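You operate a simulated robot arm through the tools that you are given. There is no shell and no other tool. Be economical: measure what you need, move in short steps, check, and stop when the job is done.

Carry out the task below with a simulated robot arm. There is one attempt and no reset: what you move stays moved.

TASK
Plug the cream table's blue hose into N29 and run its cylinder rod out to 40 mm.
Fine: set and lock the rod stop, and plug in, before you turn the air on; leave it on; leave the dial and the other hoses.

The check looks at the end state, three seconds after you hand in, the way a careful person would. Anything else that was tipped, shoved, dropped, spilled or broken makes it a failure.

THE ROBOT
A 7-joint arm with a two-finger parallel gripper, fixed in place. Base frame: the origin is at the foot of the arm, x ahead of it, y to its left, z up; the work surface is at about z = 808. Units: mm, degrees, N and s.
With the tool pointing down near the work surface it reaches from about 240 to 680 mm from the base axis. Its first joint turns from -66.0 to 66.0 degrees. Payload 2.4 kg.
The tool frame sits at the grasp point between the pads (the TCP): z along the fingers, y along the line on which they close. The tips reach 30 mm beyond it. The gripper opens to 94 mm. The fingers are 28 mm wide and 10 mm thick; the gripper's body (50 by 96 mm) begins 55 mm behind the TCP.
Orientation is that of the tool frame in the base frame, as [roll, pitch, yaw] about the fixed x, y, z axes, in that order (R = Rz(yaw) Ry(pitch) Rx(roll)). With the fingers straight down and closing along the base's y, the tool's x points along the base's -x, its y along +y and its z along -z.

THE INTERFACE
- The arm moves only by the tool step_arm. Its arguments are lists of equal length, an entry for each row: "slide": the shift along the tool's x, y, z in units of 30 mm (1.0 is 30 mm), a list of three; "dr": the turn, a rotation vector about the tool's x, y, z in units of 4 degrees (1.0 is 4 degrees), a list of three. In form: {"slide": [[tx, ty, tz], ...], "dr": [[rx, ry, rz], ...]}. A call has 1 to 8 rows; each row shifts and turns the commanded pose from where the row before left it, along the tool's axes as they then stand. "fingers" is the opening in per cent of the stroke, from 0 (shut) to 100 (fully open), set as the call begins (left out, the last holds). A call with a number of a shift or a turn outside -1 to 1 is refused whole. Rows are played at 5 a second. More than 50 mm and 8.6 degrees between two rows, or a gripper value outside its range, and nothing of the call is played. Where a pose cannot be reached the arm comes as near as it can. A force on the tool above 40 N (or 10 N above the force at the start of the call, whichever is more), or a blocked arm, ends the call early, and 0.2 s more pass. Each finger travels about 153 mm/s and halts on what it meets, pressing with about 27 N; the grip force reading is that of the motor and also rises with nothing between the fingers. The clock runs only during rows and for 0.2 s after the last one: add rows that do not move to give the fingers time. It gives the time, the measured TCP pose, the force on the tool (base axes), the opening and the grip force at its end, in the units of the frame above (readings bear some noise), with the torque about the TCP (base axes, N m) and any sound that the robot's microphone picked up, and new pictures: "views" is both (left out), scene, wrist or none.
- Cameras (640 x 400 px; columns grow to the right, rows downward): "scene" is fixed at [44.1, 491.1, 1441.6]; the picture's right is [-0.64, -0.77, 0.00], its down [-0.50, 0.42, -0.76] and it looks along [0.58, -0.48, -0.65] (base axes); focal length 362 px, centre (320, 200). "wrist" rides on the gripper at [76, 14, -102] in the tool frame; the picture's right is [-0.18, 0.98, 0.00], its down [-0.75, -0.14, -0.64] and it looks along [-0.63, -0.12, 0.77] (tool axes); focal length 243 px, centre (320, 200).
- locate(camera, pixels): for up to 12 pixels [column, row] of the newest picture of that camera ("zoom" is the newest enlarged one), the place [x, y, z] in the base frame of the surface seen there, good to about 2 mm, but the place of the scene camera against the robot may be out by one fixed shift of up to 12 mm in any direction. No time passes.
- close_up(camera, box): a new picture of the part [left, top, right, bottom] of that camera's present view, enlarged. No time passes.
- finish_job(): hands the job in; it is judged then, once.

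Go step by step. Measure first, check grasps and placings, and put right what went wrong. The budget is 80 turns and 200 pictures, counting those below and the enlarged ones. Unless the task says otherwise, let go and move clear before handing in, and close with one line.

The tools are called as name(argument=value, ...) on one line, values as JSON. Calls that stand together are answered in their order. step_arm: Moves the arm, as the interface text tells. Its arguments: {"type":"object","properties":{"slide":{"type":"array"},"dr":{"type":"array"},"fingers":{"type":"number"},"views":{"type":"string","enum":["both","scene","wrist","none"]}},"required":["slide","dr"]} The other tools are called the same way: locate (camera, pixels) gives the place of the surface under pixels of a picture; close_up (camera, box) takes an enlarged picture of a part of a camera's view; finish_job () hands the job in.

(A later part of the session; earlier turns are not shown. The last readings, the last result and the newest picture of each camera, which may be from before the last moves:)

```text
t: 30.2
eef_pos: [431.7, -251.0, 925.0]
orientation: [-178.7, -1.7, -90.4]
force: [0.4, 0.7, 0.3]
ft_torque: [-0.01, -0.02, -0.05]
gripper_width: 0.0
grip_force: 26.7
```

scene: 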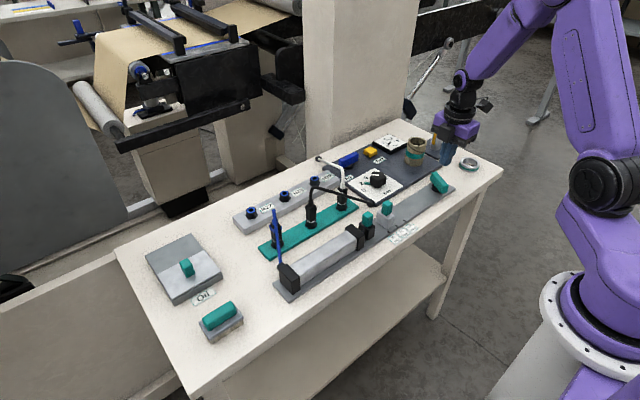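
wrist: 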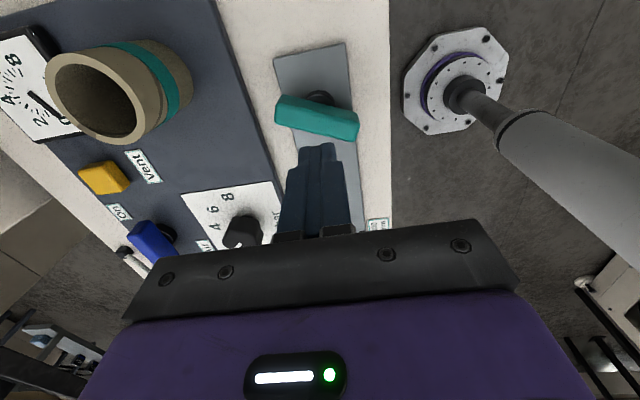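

The lever now lies from (278,108) to (357,125), about 12–24 degrees short of perpendicular. I'll square up the tool tilt and measure the lever ends.

locate(camera="wrist", pixels=[[280, 110], [318, 118], [353, 125], [278, 100], [356, 138], [340, 135], [350, 112]])

step_arm(slide=[[0, 0, 0], [0, 0, 0]], dr=[[-0.33, -0.43, 0], [0, 0, 0]], views="none")

```text
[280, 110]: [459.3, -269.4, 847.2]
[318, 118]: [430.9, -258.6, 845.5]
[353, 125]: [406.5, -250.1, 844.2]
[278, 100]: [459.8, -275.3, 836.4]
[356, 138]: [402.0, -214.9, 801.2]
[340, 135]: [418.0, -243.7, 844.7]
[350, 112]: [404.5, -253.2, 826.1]
```

```text
t: 30.8
eef_pos: [431.3, -251.3, 925.6]
orientation: [-179.8, 0.1, -90.3]
force: [-0.8, 1.0, 0.3]
ft_torque: [0.03, 0.01, 0.01]
gripper_width: 0.0
grip_force: 27.2
```

The lever is 20 degrees short of perpendicular. I'll come down beside its -x end and push it in -y.

step_arm(slide=[[-0.6, 0.35, 0], [-0.57, 0.36, 0.1], [0, 0, 1], [0, 0, 1], [0, 0, 0]], dr=[[0, 0, 0], [0, 0, 0], [0, 0, 0], [0, 0, 0], [0, 0, 0]], views="none")

step_arm(slide=[[0.2, 0, 0], [0.15, 0, 0], [0.1, 0, 0], [0.1, 0, 0], [0, 0, 0]], dr=[[0, 0, 0], [0, 0, 0], [0, 0, 0], [0, 0, 0], [0, 0, 0]], views="both")

```text
t: 32.0
eef_pos: [412.8, -216.1, 862.4]
orientation: [-179.9, 0.2, -90.3]
force: [0.1, -0.1, -0.6]
ft_torque: [-0.01, 0.05, -0.02]
gripper_width: 0.0
grip_force: 26.9
```

```text
t: 33.2
eef_pos: [410.2, -232.0, 862.7]
orientation: [179.9, 0.2, -90.4]
force: [-1.0, 7.6, -1.5]
ft_torque: [0.17, -0.02, -0.02]
gripper_width: 0.0
grip_force: 26.7
```

scene: 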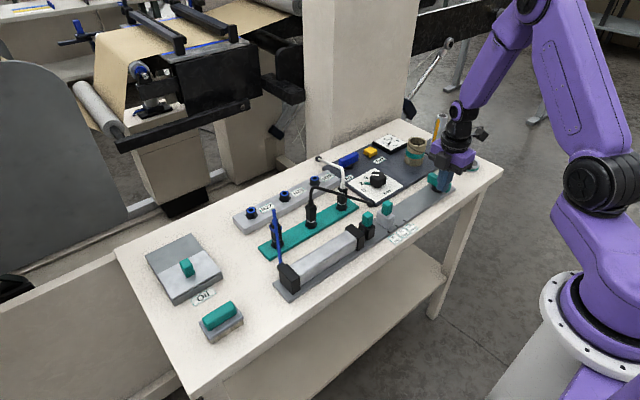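
wrist: 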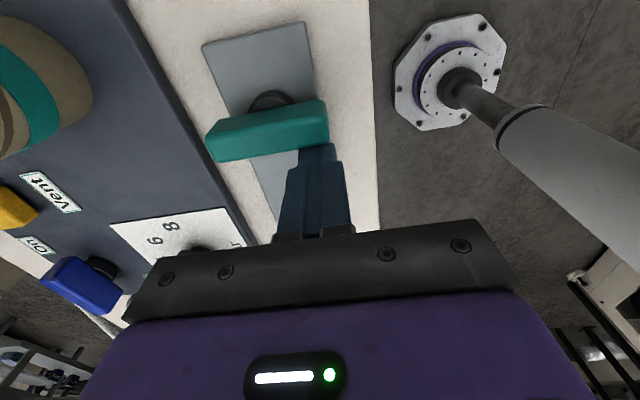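

The push turned the lever with 7.6 N. I'll keep pushing in small steps until it stops.

step_arm(slide=[[0.07, 0, 0], [0.07, 0, 0], [0.07, 0, 0], [0.07, 0, 0], [0, 0, 0]], dr=[[0, 0, 0], [0, 0, 0], [0, 0, 0], [0, 0, 0], [0, 0, 0]], views="wrist")

locate(camera="wrist", pixels=[[215, 140], [265, 125], [315, 115]])

```text
t: 33.9
eef_pos: [409.1, -232.8, 862.4]
orientation: [179.5, 0.3, -89.8]
force: [-0.1, 2.6, 0.9]
ft_torque: [0.05, 0.02, 0.01]
gripper_width: 0.2
grip_force: 27.0
stopped in row 3: the force on the tool passed its limit at 43 N (the readings are from after the stop); the commanded pose is now the measured one
```

wrist: 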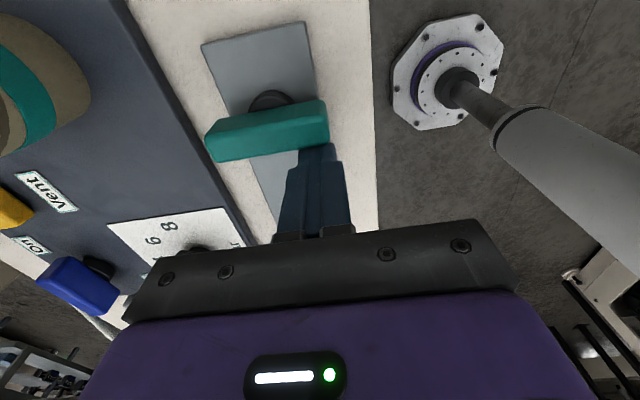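

```text
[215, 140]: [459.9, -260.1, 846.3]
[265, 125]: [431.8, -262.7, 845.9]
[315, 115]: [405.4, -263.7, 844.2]
```

The push hit a firm stop and the lever reads square to the rail, y -260 to -264 along its length, so it is locked. I'll rise and move across to the blue plug, unwinding the wrist on the way.

step_arm(slide=[[-0.1, 0, -1], [0, 0, -1], [0, 0, -1], [0, 0, -1], [0, 0, 0], [0, 0, 0], [0, 0, 0], [0, 0, 0]], dr=[[0, 0, 0], [0, 0, 1], [0, 0, 1], [0, 0, 1], [0, 0, 1], [0, 0, 1], [0, 0, 1], [0, 0, 1]], views="none")

step_arm(slide=[[-0.883, 0.469, 0], [-0.848, 0.53, 0], [-0.809, 0.588, 0], [-0.766, 0.643, 0], [-0.719, 0.695, 0], [-0.669, 0.743, 0], [-0.616, 0.788, 0], [-0.559, 0.829, 0]], dr=[[0, 0, 1], [0, 0, 1], [0, 0, 1], [0, 0, 1], [0, 0, 1], [0, 0, 1], [0, 0, 1], [0, 0, 1]], fingers=40, views="none")

step_arm(slide=[[-0.5, 0.866, 0], [-0.438, 0.899, 0], [-0.375, 0.927, 0], [0, 0, 0], [0, 0, 0], [0, 0, 0], [0, 0, 0], [0, 0, 0]], dr=[[0, 0, 1], [0, 0, 1], [0, 0, 1], [0, 0, 1], [0, 0, 1], [0, 0, 1], [0, 0, 1], [0, 0, 0.4]], views="both")

```text
t: 35.7
eef_pos: [411.4, -231.0, 981.9]
orientation: [179.5, 0.2, -118.0]
force: [-0.8, -0.3, 0.4]
ft_torque: [0.01, 0.0, 0.0]
gripper_width: 0.0
grip_force: 26.9
```

```text
t: 37.5
eef_pos: [409.6, 10.2, 986.0]
orientation: [179.4, -0.2, -150.0]
force: [-0.5, 0.9, 0.0]
ft_torque: [-0.01, 0.02, -0.01]
gripper_width: 37.6
grip_force: 0.1
```

```text
t: 39.3
eef_pos: [411.9, 99.3, 984.6]
orientation: [179.8, -0.4, -179.6]
force: [0.4, -0.3, 0.8]
ft_torque: [-0.01, 0.03, -0.03]
gripper_width: 37.7
grip_force: 0.0
```

scene: 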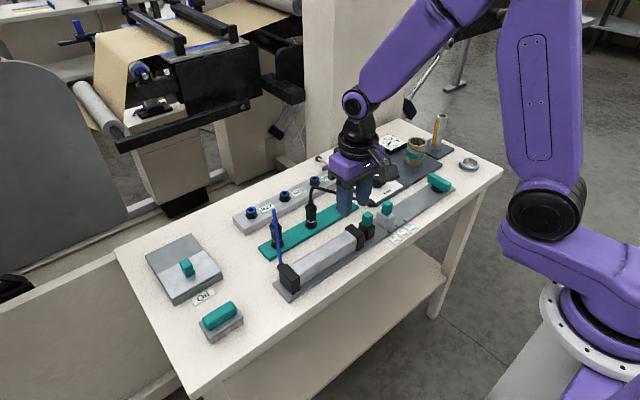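
wrist: 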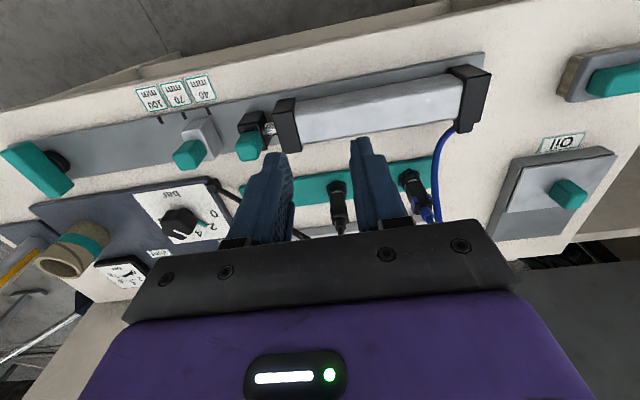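

I'm over the cylinder. I'll shift in front of the blue plug and a bit higher to view it.

step_arm(slide=[[-0.1, 1, -0.6], [-0.1, 1, -0.6], [-0.1, 0.9, -0.6], [0, 0, 0]], dr=[[0, 0, 0], [0, 0, 0], [0, 0, 0], [0, 0, 0]], views="wrist")

close_up(camera="wrist", box=[240, 80, 400, 180])

close_up(camera="scene", box=[240, 195, 320, 245])

```text
t: 40.3
eef_pos: [418.9, 189.4, 1040.3]
orientation: [179.6, -0.4, -179.5]
force: [0.0, -0.6, 0.2]
ft_torque: [0.02, 0.0, 0.02]
gripper_width: 37.4
grip_force: 0.2
```

wrist: 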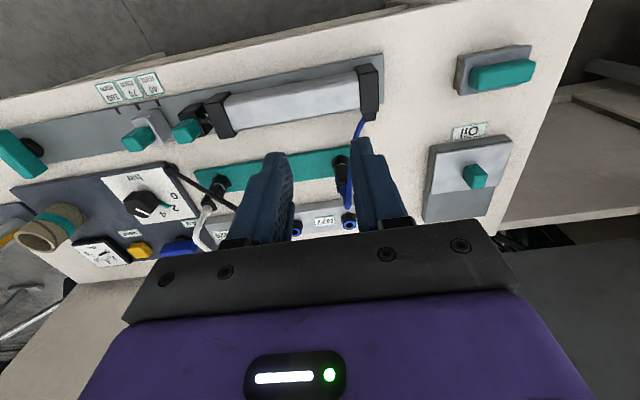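

```text
4.00 times, centred on (320, 130) of wrist
```

zoom: 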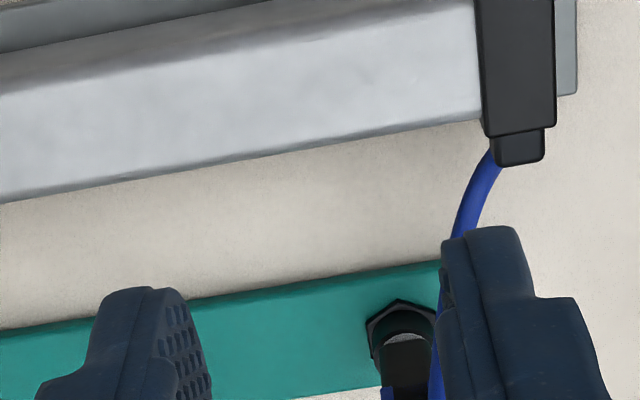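

```text
8.00 times, centred on (280, 220) of scene
```

zoom: 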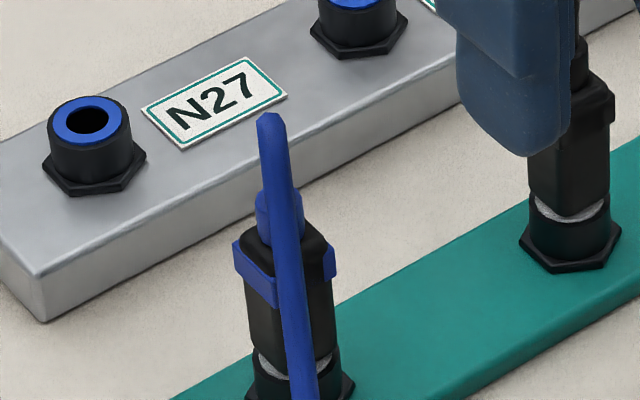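

The right finger hides the plug. I'll open the fingers fully and measure the plug with both cameras.

locate(camera="zoom", pixels=[[268, 130], [265, 205], [280, 235], [255, 265], [330, 262], [260, 330], [320, 330], [88, 100], [88, 122], [100, 180], [265, 310], [300, 240]])

step_arm(slide=[[0, 0.3, 0], [0, 0, 0], [0, 0, 0]], dr=[[0, 0, 0], [0, 0, 0], [0, 0, 0]], fingers=100, views="wrist")

close_up(camera="wrist", box=[240, 120, 400, 240])

```text
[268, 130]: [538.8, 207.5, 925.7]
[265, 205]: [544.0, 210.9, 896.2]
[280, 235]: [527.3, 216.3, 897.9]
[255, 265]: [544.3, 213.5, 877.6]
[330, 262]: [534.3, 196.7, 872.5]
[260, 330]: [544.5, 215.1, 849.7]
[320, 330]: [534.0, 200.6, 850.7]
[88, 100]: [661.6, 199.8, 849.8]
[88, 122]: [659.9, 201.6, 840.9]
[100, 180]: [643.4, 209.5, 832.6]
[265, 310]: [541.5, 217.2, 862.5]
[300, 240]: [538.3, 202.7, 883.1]
```

```text
t: 41.1
eef_pos: [418.2, 196.0, 1039.6]
orientation: [179.6, -0.4, -179.5]
force: [0.1, -0.5, 0.2]
ft_torque: [0.0, 0.02, 0.01]
gripper_width: 94.1
grip_force: 0.1
```

wrist: 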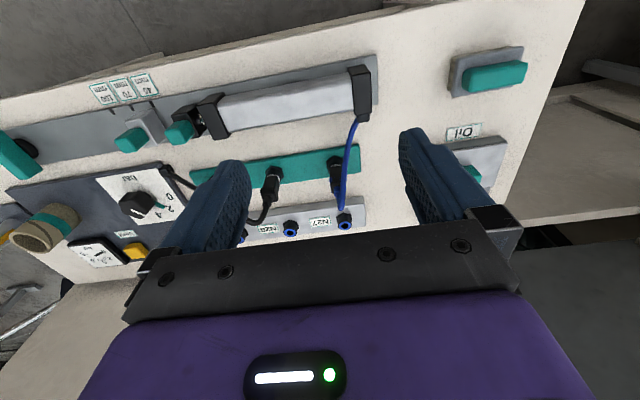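

```text
3.33 times, centred on (320, 180) of wrist
```

zoom: 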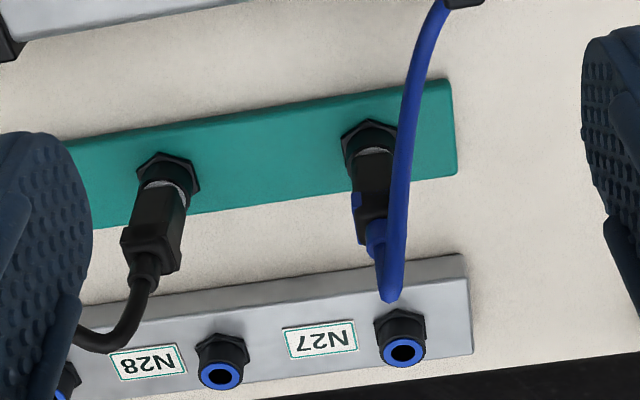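

The plug and hose are clear in the wrist close-up. I'll locate the plug body, the hose run and the sockets.

locate(camera="zoom", pixels=[[372, 125], [373, 165], [372, 200], [358, 205], [378, 235], [392, 290], [398, 250], [402, 200], [406, 150], [412, 110], [425, 60], [404, 350]])

close_up(camera="wrist", box=[310, 140, 374, 220])

close_up(camera="scene", box=[260, 200, 308, 290])

```text
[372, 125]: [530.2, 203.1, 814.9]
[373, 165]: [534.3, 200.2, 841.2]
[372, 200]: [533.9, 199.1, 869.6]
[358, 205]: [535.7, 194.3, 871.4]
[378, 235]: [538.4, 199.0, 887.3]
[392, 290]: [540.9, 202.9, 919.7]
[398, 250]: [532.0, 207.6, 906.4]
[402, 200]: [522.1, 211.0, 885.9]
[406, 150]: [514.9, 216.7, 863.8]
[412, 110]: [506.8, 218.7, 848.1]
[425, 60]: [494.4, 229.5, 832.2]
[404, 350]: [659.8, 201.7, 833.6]
```

```text
5.00 times, centred on (342, 180) of wrist
```

zoom: 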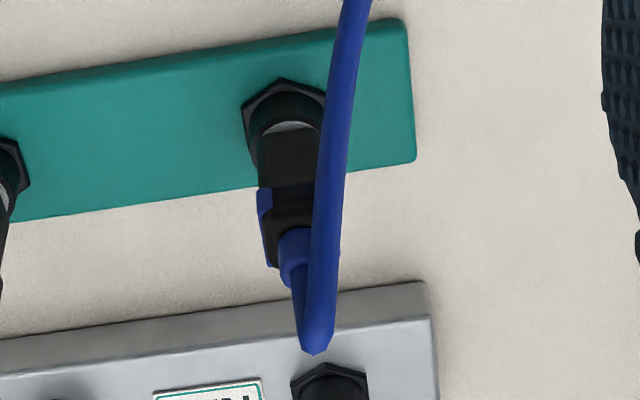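

```text
4.44 times, centred on (284, 245) of scene
```

zoom: 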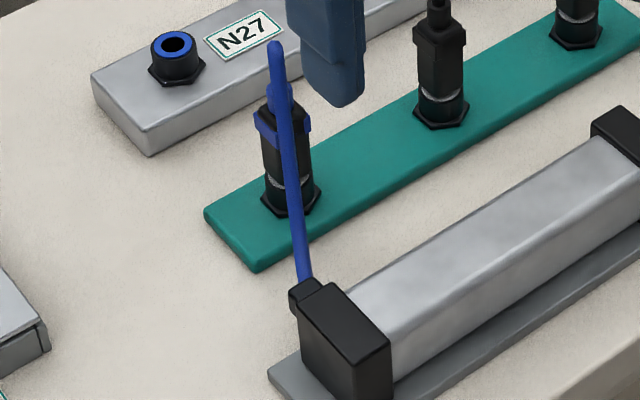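

The plug axis is at about (542,200), with its hose looping up to z 920 and off toward -x. Before gripping I'll fly over N29 to measure the socket and the white hose near it.

step_arm(slide=[[-0.5, -0.9, 0], [-0.5, -0.9, 0], [-0.5, -0.9, 0], [-0.5, -0.9, 0], [-0.5, -0.9, 0], [-0.5, -0.9, 0], [-0.5, -0.9, 0], [0, 0, 0]], dr=[[-0.1, 0.1, 0], [0, 0, 0], [0, 0, 0], [0, 0, 0], [0, 0, 0], [0, 0, 0], [0, 0, 0], [0, 0, 0]], views="wrist")

close_up(camera="wrist", box=[200, 80, 440, 240])

```text
t: 42.9
eef_pos: [524.9, 6.7, 1034.9]
orientation: [179.2, -0.8, -179.6]
force: [-0.5, -0.1, -0.1]
ft_torque: [0.0, -0.03, 0.01]
gripper_width: 93.8
grip_force: 0.1
```

wrist: 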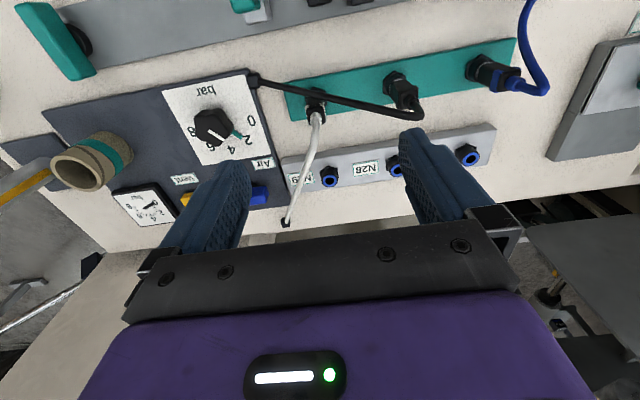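

```text
2.50 times, centred on (320, 160) of wrist
```

zoom: 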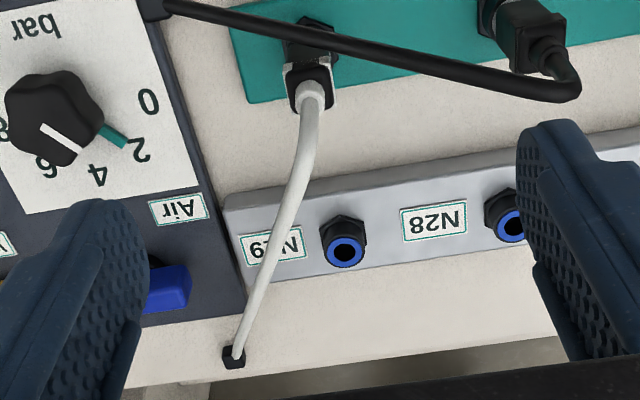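

N29 is the socket at zoom (345,240), with its label on the -y side. The white hose crosses beside it, so I'll measure both.

locate(camera="zoom", pixels=[[346, 250], [346, 234], [331, 252], [361, 250], [345, 268], [310, 95], [313, 120], [300, 170], [272, 250], [250, 310], [236, 352], [510, 222]])

close_up(camera="wrist", box=[310, 155, 350, 195])

locate(camera="wrist", pixels=[[262, 80], [300, 95], [340, 103], [390, 113], [420, 110], [405, 90], [398, 78], [330, 178], [322, 118], [258, 195]])

```text
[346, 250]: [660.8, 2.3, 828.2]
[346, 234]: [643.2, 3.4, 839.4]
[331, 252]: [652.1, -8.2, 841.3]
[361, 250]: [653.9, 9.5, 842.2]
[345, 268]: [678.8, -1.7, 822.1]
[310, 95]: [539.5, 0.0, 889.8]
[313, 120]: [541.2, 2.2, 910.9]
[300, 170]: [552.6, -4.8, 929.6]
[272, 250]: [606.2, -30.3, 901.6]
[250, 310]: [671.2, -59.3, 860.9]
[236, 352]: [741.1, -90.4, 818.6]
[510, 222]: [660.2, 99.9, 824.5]
```

```text
10.00 times, centred on (330, 175) of wrist
```

zoom: 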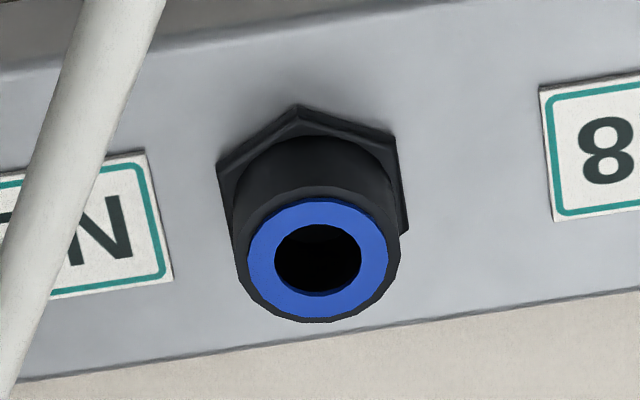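

```text
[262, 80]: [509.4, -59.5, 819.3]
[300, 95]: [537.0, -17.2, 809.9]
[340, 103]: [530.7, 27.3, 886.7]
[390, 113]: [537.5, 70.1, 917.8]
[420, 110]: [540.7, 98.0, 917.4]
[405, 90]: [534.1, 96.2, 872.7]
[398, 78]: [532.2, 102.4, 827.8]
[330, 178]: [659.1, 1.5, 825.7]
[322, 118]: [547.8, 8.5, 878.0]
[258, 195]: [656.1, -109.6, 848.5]
```

I'll locate points around the blue ring of N29 to get its centre.

locate(camera="zoom", pixels=[[260, 258], [375, 250], [316, 213], [318, 305], [275, 222], [360, 218], [270, 292], [365, 288], [318, 260]])

```text
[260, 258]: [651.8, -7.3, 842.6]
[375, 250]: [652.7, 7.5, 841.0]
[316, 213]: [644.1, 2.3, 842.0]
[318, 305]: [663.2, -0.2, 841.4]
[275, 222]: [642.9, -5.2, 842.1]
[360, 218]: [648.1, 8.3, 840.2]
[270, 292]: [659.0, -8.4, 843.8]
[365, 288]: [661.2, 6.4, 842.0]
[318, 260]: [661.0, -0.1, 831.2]
```

N29's ring centre is about (653,0.5) with its top at z 842, and the white hose stays below z 900 there. Now I'll go above the blue plug, levelling the tool tilt on the way.

step_arm(slide=[[-0.1, 0.92, 0], [-0.1, 0.92, 0], [-0.1, 0.92, 0], [-0.1, 0.92, 0], [-0.1, 0.92, 0], [-0.1, 0.92, 0], [-0.14, 0.92, 0], [0, 0, 1]], dr=[[0.2, -0.2, 0], [0, 0, 0], [0, 0, 0], [0, 0, 0], [0, 0, 0], [0, 0, 0], [0, 0, 0], [0, 0, 0]], fingers=60, views="none")

step_arm(slide=[[0, 0, 1], [0, 0, 1], [0, 0, 0]], dr=[[0, 0, 0], [0, 0, 0], [0, 0, 0]])

close_up(camera="scene", box=[230, 160, 326, 240])

```text
t: 44.7
eef_pos: [546.1, 200.0, 1005.0]
orientation: [-179.9, 0.0, -179.5]
force: [0.6, 0.6, 0.7]
ft_torque: [0.0, -0.01, 0.02]
gripper_width: 56.6
grip_force: 0.1
```

```text
t: 45.5
eef_pos: [548.2, 198.9, 946.1]
orientation: [180.0, 0.0, -179.4]
force: [0.5, 0.4, -0.5]
ft_torque: [0.02, 0.0, 0.0]
gripper_width: 56.3
grip_force: 0.0
```

scene: 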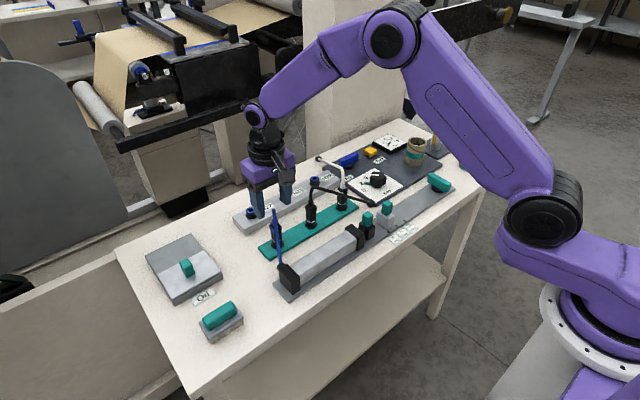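
wrist: 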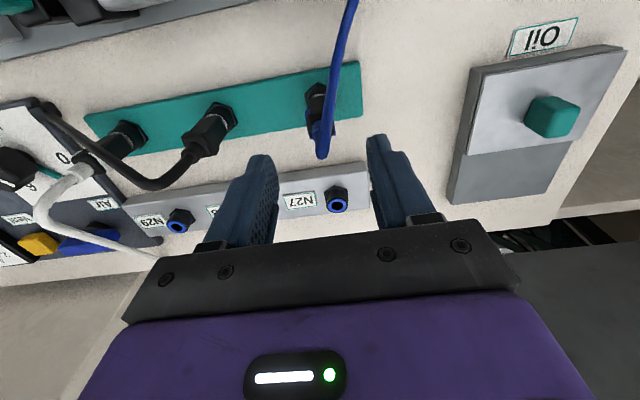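

```text
5.00 times, centred on (278, 200) of scene
```

zoom: 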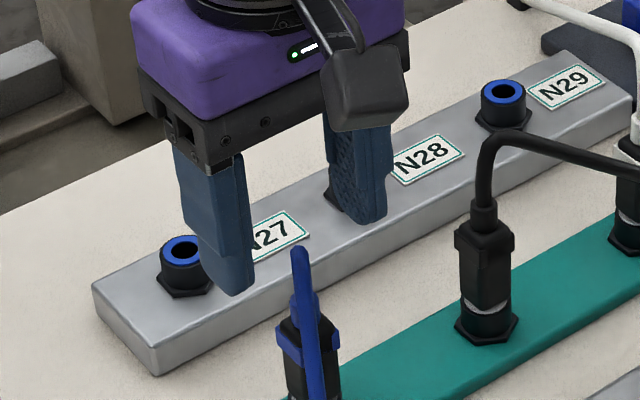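

The fingers are lined up over the plug, and no obstruction shows. I'll descend in two stages, stopping first at z about 898.

step_arm(slide=[[0, 0, 0.8], [0, 0, 0.8], [0, 0, 0]], dr=[[0, 0, 0], [0, 0, 0], [0, 0, 0]])

close_up(camera="scene", box=[230, 180, 326, 260])

close_up(camera="wrist", box=[220, 60, 420, 240])

```text
t: 46.3
eef_pos: [547.5, 198.0, 897.0]
orientation: [-180.0, -0.1, -179.5]
force: [0.4, 0.9, 0.6]
ft_torque: [-0.02, 0.01, -0.02]
gripper_width: 56.4
grip_force: 0.1
```

scene: 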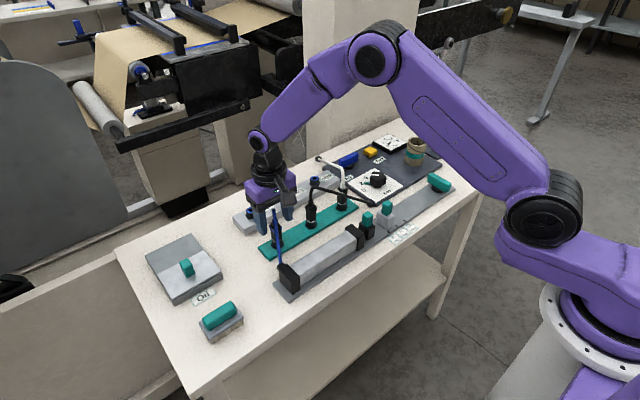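
wrist: 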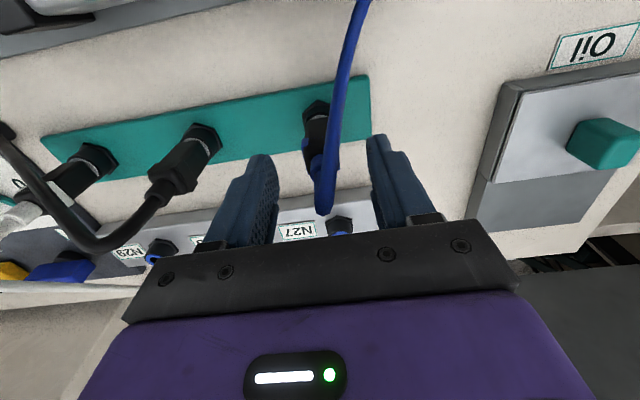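

```text
5.00 times, centred on (278, 220) of scene
```

zoom: 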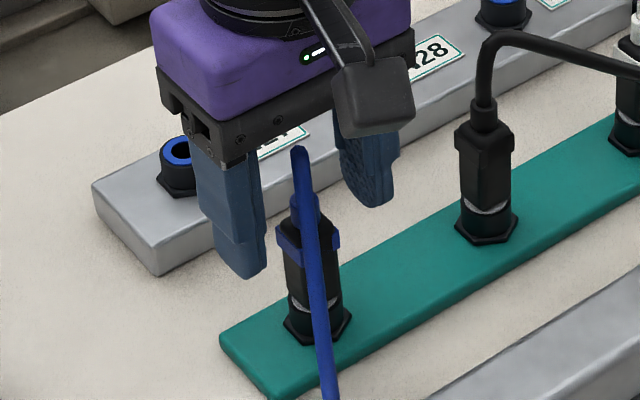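

```text
2.22 times, centred on (320, 150) of wrist
```

zoom: 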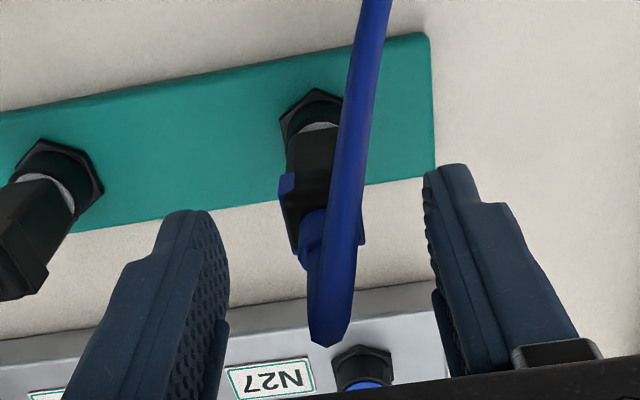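

The hose and plug sit between the fingers. I'll pin down the plug's axis in x from the hex and body before the last descent.

locate(camera="zoom", pixels=[[315, 92], [283, 118], [290, 160], [312, 150], [315, 180], [312, 215], [310, 195], [295, 230], [328, 335]])

step_arm(slide=[[0, 0, 0.5], [0, 0, 0.5], [0, 0, 0]], dr=[[0, 0, 0], [0, 0, 0], [0, 0, 0]], views="scene")

close_up(camera="scene", box=[230, 180, 326, 260])

```text
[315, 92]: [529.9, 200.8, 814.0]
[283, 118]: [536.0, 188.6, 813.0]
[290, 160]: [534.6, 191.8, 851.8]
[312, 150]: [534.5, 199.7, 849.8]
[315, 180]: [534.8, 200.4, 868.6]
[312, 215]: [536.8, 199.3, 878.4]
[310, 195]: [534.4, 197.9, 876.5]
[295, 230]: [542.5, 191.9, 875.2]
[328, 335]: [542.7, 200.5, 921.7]
```

```text
t: 47.1
eef_pos: [546.7, 198.5, 867.0]
orientation: [-180.0, 0.1, -179.4]
force: [-0.3, 0.1, 0.2]
ft_torque: [0.04, -0.01, 0.01]
gripper_width: 56.4
grip_force: 0.1
```

scene: 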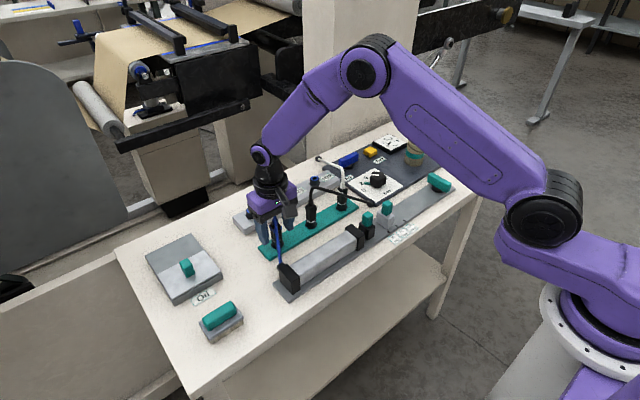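

```text
5.00 times, centred on (278, 220) of scene
```

zoom: 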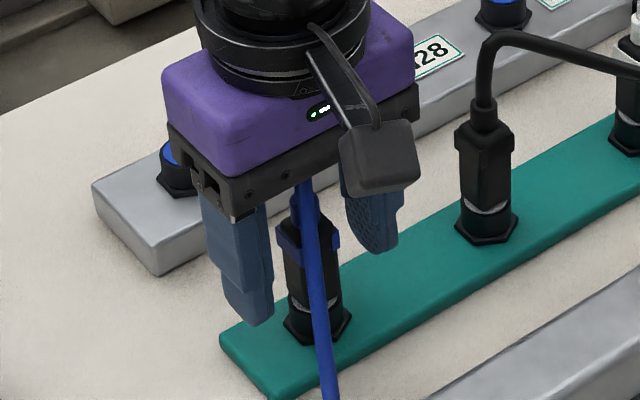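

The plug axis is at about (543,200.3). I'll shift 2 mm in y and close on it.

step_arm(slide=[[0, 0.06, 0], [0, 0, 0]], dr=[[0, 0, 0], [0, 0, 0]], views="none")

step_arm(slide=[[0, 0, 0], [0, 0, 0], [0, 0, 0]], dr=[[0, 0, 0], [0, 0, 0], [0, 0, 0]], fingers=0)

close_up(camera="wrist", box=[220, 60, 420, 240])

```text
t: 47.7
eef_pos: [546.9, 201.4, 867.5]
orientation: [-180.0, -0.1, -179.5]
force: [0.6, -0.8, -0.2]
ft_torque: [-0.01, 0.01, 0.0]
gripper_width: 56.5
grip_force: 0.1
```

```text
t: 48.5
eef_pos: [546.9, 200.6, 868.0]
orientation: [179.9, 0.1, -179.4]
force: [-0.4, -0.5, 1.5]
ft_torque: [-0.01, 0.04, 0.04]
gripper_width: 23.0
grip_force: 27.1
```

scene: 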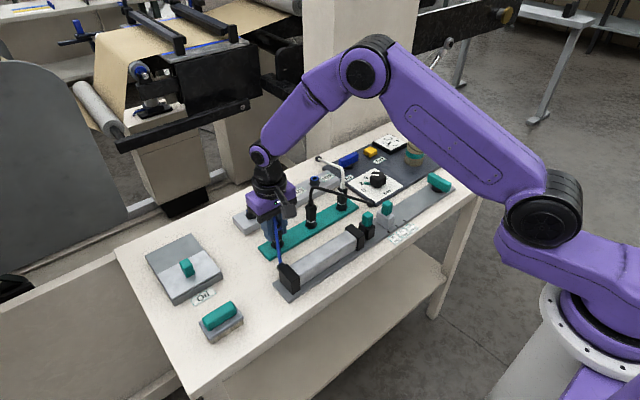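
wrist: 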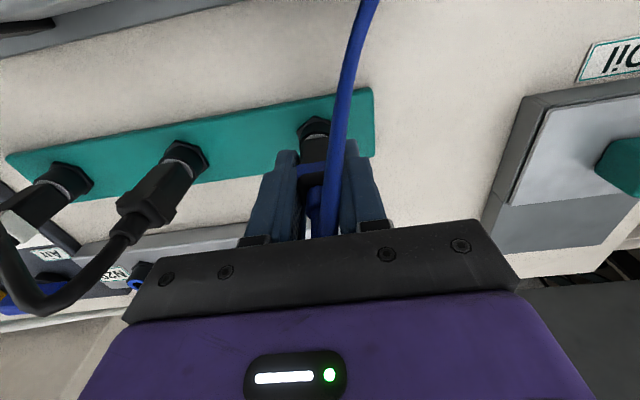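

```text
2.22 times, centred on (320, 150) of wrist
```

zoom: 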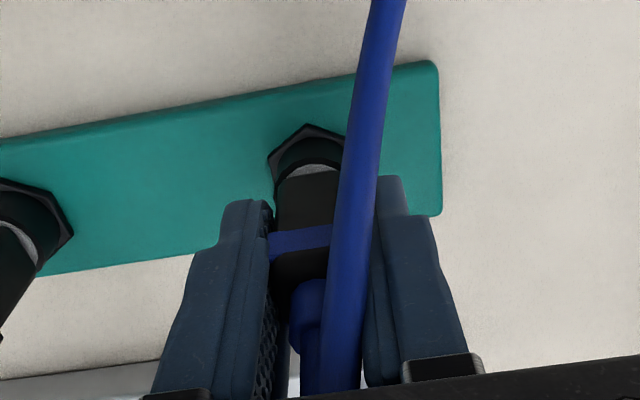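

The plug is held at 23 mm with the hose free between the fingers. I'll pull straight up gently.

step_arm(slide=[[0, 0, -0.2], [0, 0, -0.2], [0, 0, -0.3], [0, 0, -0.3], [0, 0, 0]], dr=[[0, 0, 0], [0, 0, 0], [0, 0, 0], [0, 0, 0], [0, 0, 0]])

close_up(camera="scene", box=[230, 180, 326, 260])

```text
t: 49.7
eef_pos: [547.1, 202.3, 896.3]
orientation: [179.9, 0.0, -179.5]
force: [-0.1, -0.5, 0.0]
ft_torque: [0.01, -0.02, 0.02]
gripper_width: 23.2
grip_force: 27.6
```

scene: 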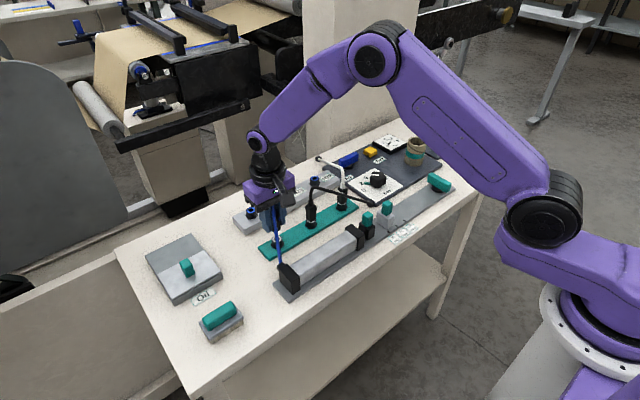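
wrist: 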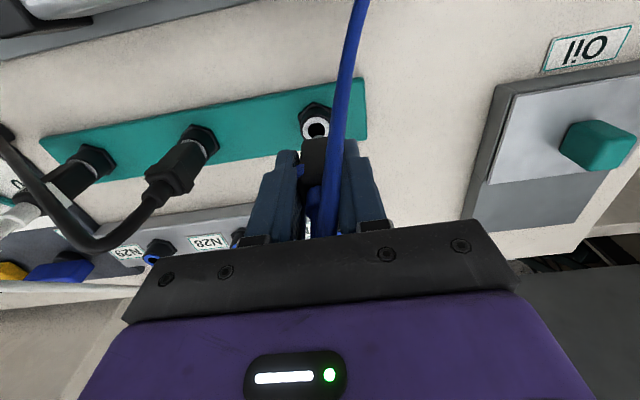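

```text
5.00 times, centred on (278, 220) of scene
```

zoom: 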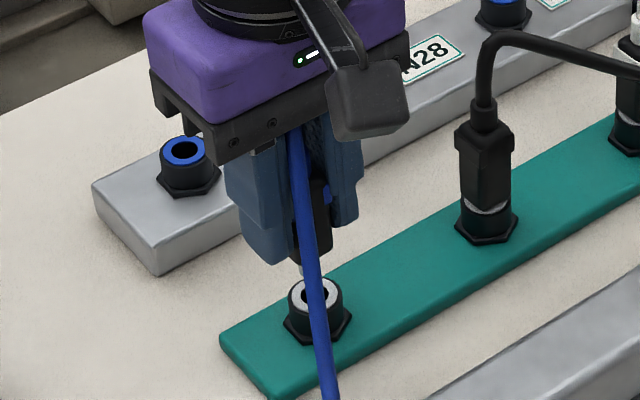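

The plug came out freely and the parking socket ring shows at (317,127). I'll measure that ring so I know the plug's offset from the TCP.

close_up(camera="wrist", box=[290, 95, 350, 145])

step_arm(slide=[[0, 0, -0.8], [0, 0, -0.8], [0, 0, -0.4], [0, 0, 0]], dr=[[0, 0, 0], [0, 0, 0], [0, 0, 0], [0, 0, 0]])

close_up(camera="wrist", box=[280, 70, 360, 130])

close_up(camera="scene", box=[230, 140, 326, 250])

```text
8.00 times, centred on (320, 120) of wrist
```

zoom: 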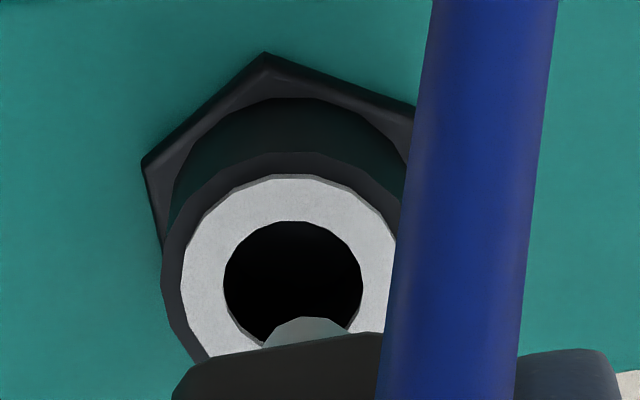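

```text
t: 50.7
eef_pos: [544.8, 202.2, 956.4]
orientation: [-179.9, 0.1, -179.6]
force: [0.6, 0.8, 0.2]
ft_torque: [-0.02, -0.03, 0.0]
gripper_width: 23.3
grip_force: 26.9
```

scene: 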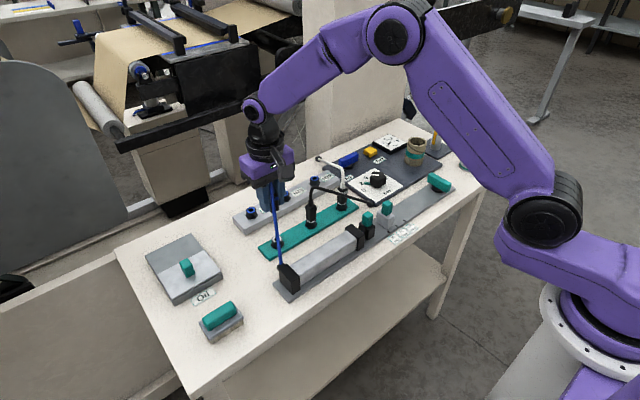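
wrist: 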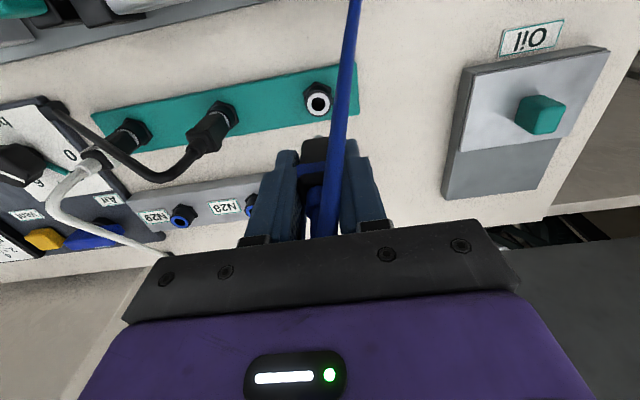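

```text
6.67 times, centred on (320, 100) of wrist
```

zoom: 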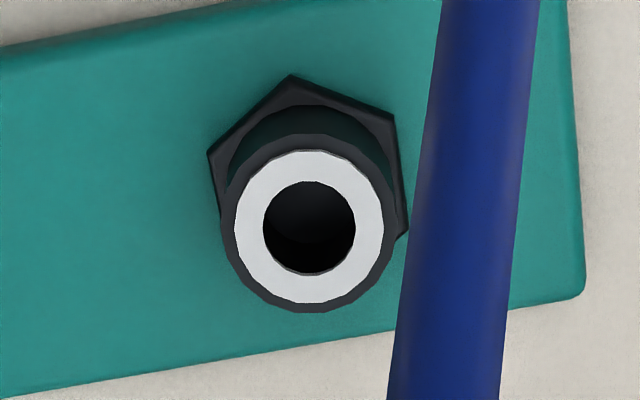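

```text
3.64 times, centred on (278, 195) of scene
```

zoom: 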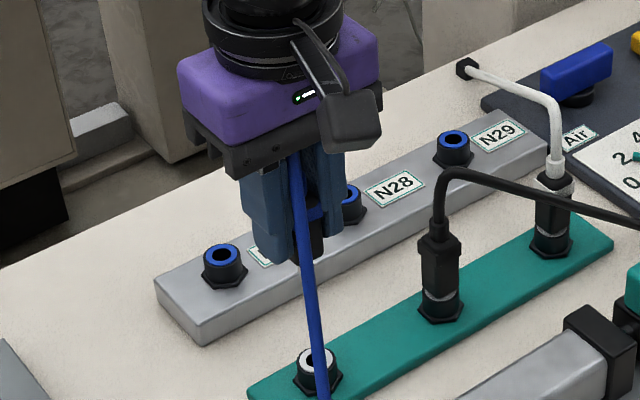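

I'll locate the parking ring points (around pixel 318,104) and the N29 ring visible at (183,215).

locate(camera="wrist", pixels=[[309.2, 104], [327.6, 104], [318.3, 94.6], [318.3, 113.6], [311.8, 97.5], [324.8, 110.6], [311.8, 110.6], [324.8, 97.5]])

```text
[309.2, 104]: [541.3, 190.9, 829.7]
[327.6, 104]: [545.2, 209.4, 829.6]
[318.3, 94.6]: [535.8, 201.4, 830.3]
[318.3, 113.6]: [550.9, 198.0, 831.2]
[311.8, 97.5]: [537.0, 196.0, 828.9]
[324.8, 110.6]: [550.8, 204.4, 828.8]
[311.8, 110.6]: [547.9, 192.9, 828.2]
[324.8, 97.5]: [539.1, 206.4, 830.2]
```

The parking ring centre is at (543.3,200) with its top at z 830. So the plug sits 3.6 mm toward -x of the TCP, and seated in N29 the TCP should read about z 880. I'll carry it diagonally to N29, turning 32 degrees to follow the hose.

step_arm(slide=[[-0.457, -0.837, 0], [-0.514, -0.803, 0], [-0.569, -0.765, 0], [-0.621, -0.724, 0], [-0.67, -0.679, 0], [-0.716, -0.63, 0], [-0.758, -0.579, 0], [-0.796, -0.524, 0]], dr=[[0, 0, 1], [0, 0, 1], [0, 0, 1], [0, 0, 1], [0, 0, 1], [0, 0, 1], [0, 0, 1], [0, 0, 1]])

close_up(camera="scene", box=[260, 110, 372, 240])

close_up(camera="wrist", box=[220, 60, 420, 240])

```text
t: 52.5
eef_pos: [658.6, 0.9, 957.9]
orientation: [-180.0, -0.1, 148.4]
force: [0.6, -0.2, 0.2]
ft_torque: [-0.03, 0.0, 0.0]
gripper_width: 23.5
grip_force: 26.7
```

scene: 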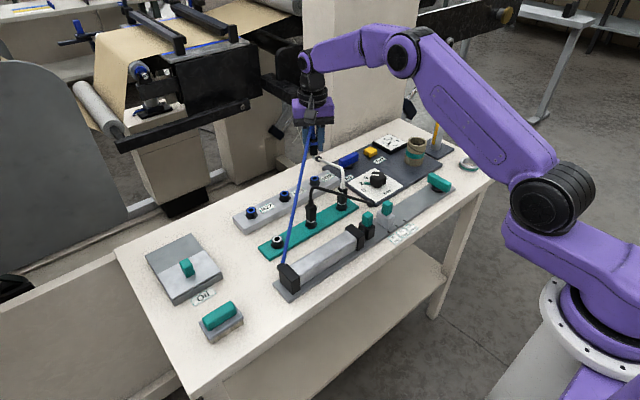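
wrist: 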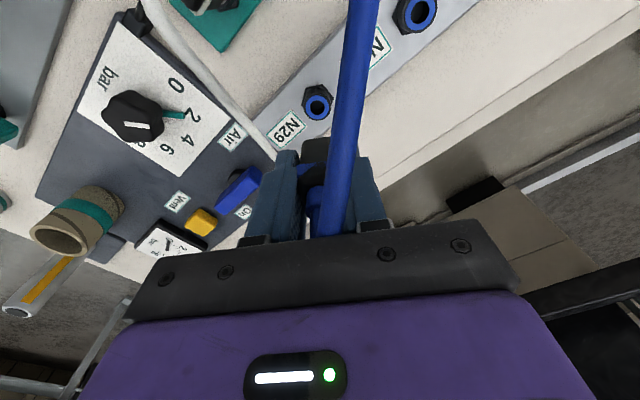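

```text
3.08 times, centred on (316, 175) of scene
```

zoom: 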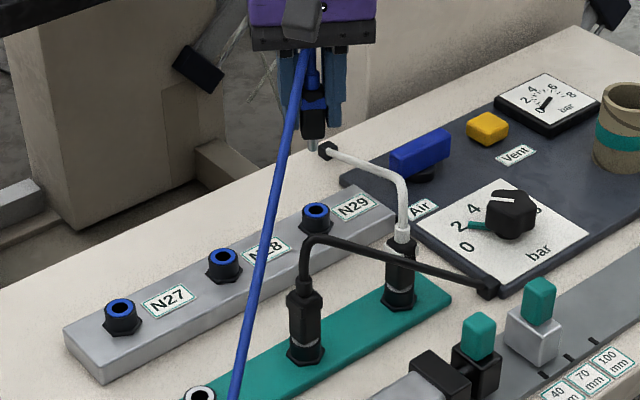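

```text
2.22 times, centred on (320, 150) of wrist
```

zoom: 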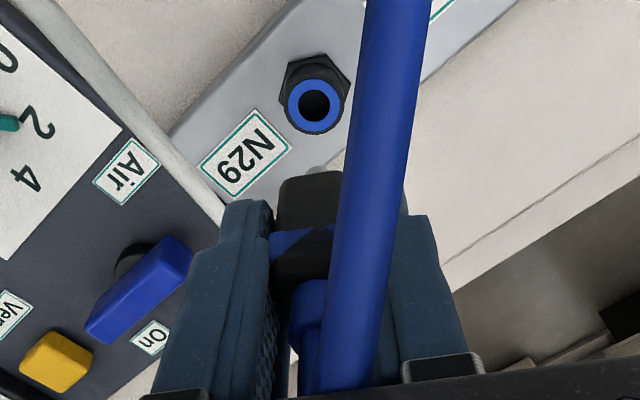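

The plug hovers near N29, which shows at wrist (317,105), and the blue hose hangs clear of the other plugs. I'll re-measure the N29 ring from here.

close_up(camera="wrist", box=[296, 85, 344, 125])

```text
10.00 times, centred on (320, 105) of wrist
```

zoom: 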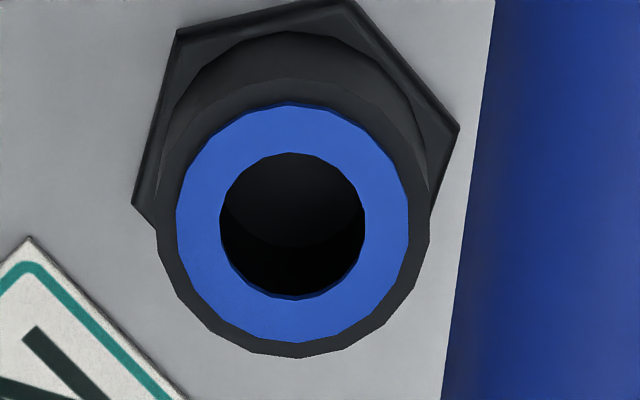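

locate(camera="zoom", pixels=[[198, 222], [387, 222], [292, 128], [292, 320], [226, 158], [358, 288], [226, 288], [358, 158], [205, 190], [380, 255], [320, 132], [265, 317]])

```text
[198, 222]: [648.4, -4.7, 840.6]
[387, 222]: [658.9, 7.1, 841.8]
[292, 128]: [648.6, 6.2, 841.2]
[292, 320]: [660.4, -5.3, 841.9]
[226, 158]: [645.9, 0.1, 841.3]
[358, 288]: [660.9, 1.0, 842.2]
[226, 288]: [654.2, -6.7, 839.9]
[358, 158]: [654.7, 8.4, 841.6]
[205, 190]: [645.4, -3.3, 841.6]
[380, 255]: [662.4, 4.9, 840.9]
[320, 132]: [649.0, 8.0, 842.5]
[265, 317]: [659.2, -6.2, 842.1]
```

N29's centre measures (654.0,0.8) with its top at z 841.5, so the TCP target is about (657.5,0.0). I'll drop to z 915 and compare readings.

step_arm(slide=[[0, 0, 0.7], [0, 0, 0.7], [0, 0, 0]], dr=[[0, 0, 0], [0, 0, 0], [0, 0, 0]], views="wrist")

close_up(camera="wrist", box=[280, 95, 376, 165])

close_up(camera="scene", box=[290, 130, 354, 190])

step_arm(slide=[[0, 0, 0]], dr=[[0, 0, 0]], views="none")

step_arm(slide=[[0, 0, 0]], dr=[[0, 0, 0]], views="none")

```text
t: 53.3
eef_pos: [659.1, 2.4, 916.1]
orientation: [-180.0, 0.0, 148.5]
force: [-0.9, 0.3, -1.3]
ft_torque: [-0.01, 0.01, -0.02]
gripper_width: 23.4
grip_force: 27.3
```

wrist: 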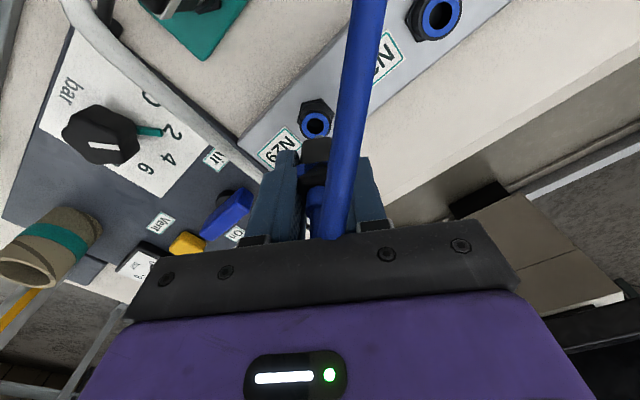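

```text
5.71 times, centred on (328, 130) of wrist
```

zoom: 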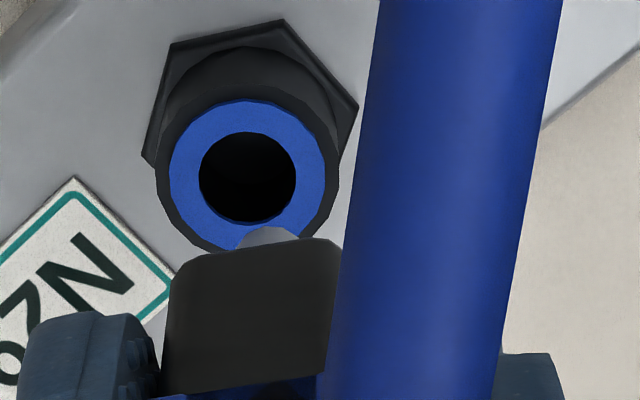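

```text
6.67 times, centred on (322, 160) of scene
```

zoom: 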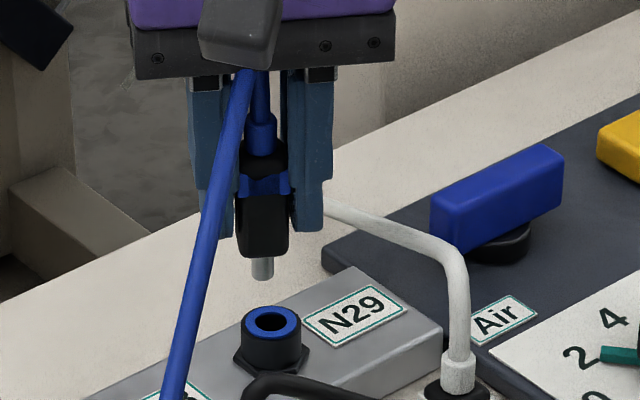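

```text
t: 53.7
eef_pos: [658.5, 1.8, 916.1]
orientation: [180.0, 0.1, 148.4]
force: [0.2, 0.4, -0.2]
ft_torque: [0.0, 0.01, 0.01]
gripper_width: 23.0
grip_force: 26.8
```

```text
t: 54.1
eef_pos: [658.6, 1.3, 916.3]
orientation: [-180.0, 0.0, 148.6]
force: [0.0, -0.4, -1.8]
ft_torque: [0.02, -0.03, -0.03]
gripper_width: 23.2
grip_force: 27.0
```

The nose is nearly over the hole, offset by about 1–2 mm in tool +y by both readings and picture. I'll correct 1.6 mm, then come down 16 mm and look.

step_arm(slide=[[0.007, -0.053, 0], [0, 0, 0.25], [0, 0, 0.25], [0, 0, 0]], dr=[[0, 0, 0], [0, 0, 0], [0, 0, 0], [0, 0, 0]], views="none")

close_up(camera="wrist", box=[280, 95, 376, 165])

close_up(camera="scene", box=[290, 140, 354, 200])

```text
t: 55.1
eef_pos: [658.8, 1.0, 901.2]
orientation: [-180.0, 0.0, 148.5]
force: [0.3, 0.0, 0.1]
ft_torque: [0.02, -0.03, -0.01]
gripper_width: 23.2
grip_force: 27.1
```

```text
5.71 times, centred on (328, 130) of wrist
```

zoom: 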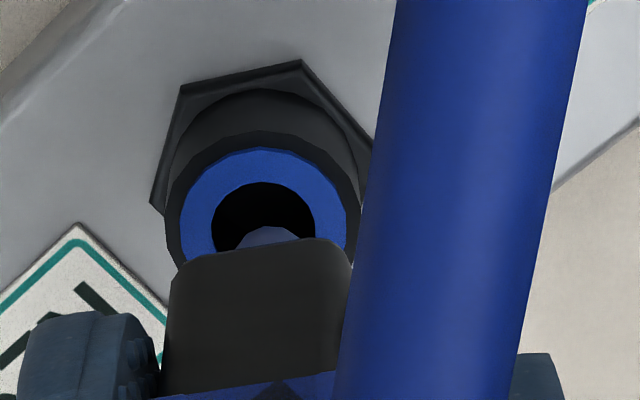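

```text
6.67 times, centred on (322, 170) of scene
```

zoom: 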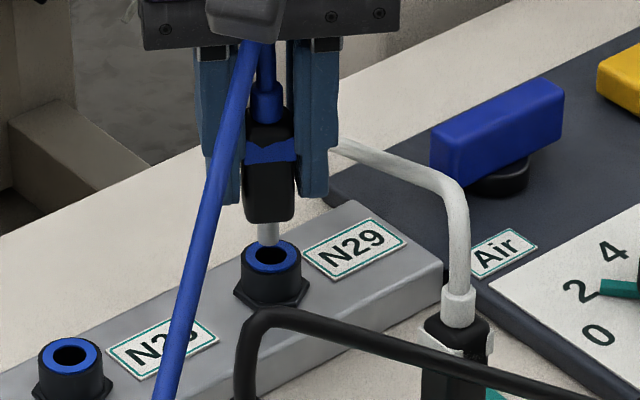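

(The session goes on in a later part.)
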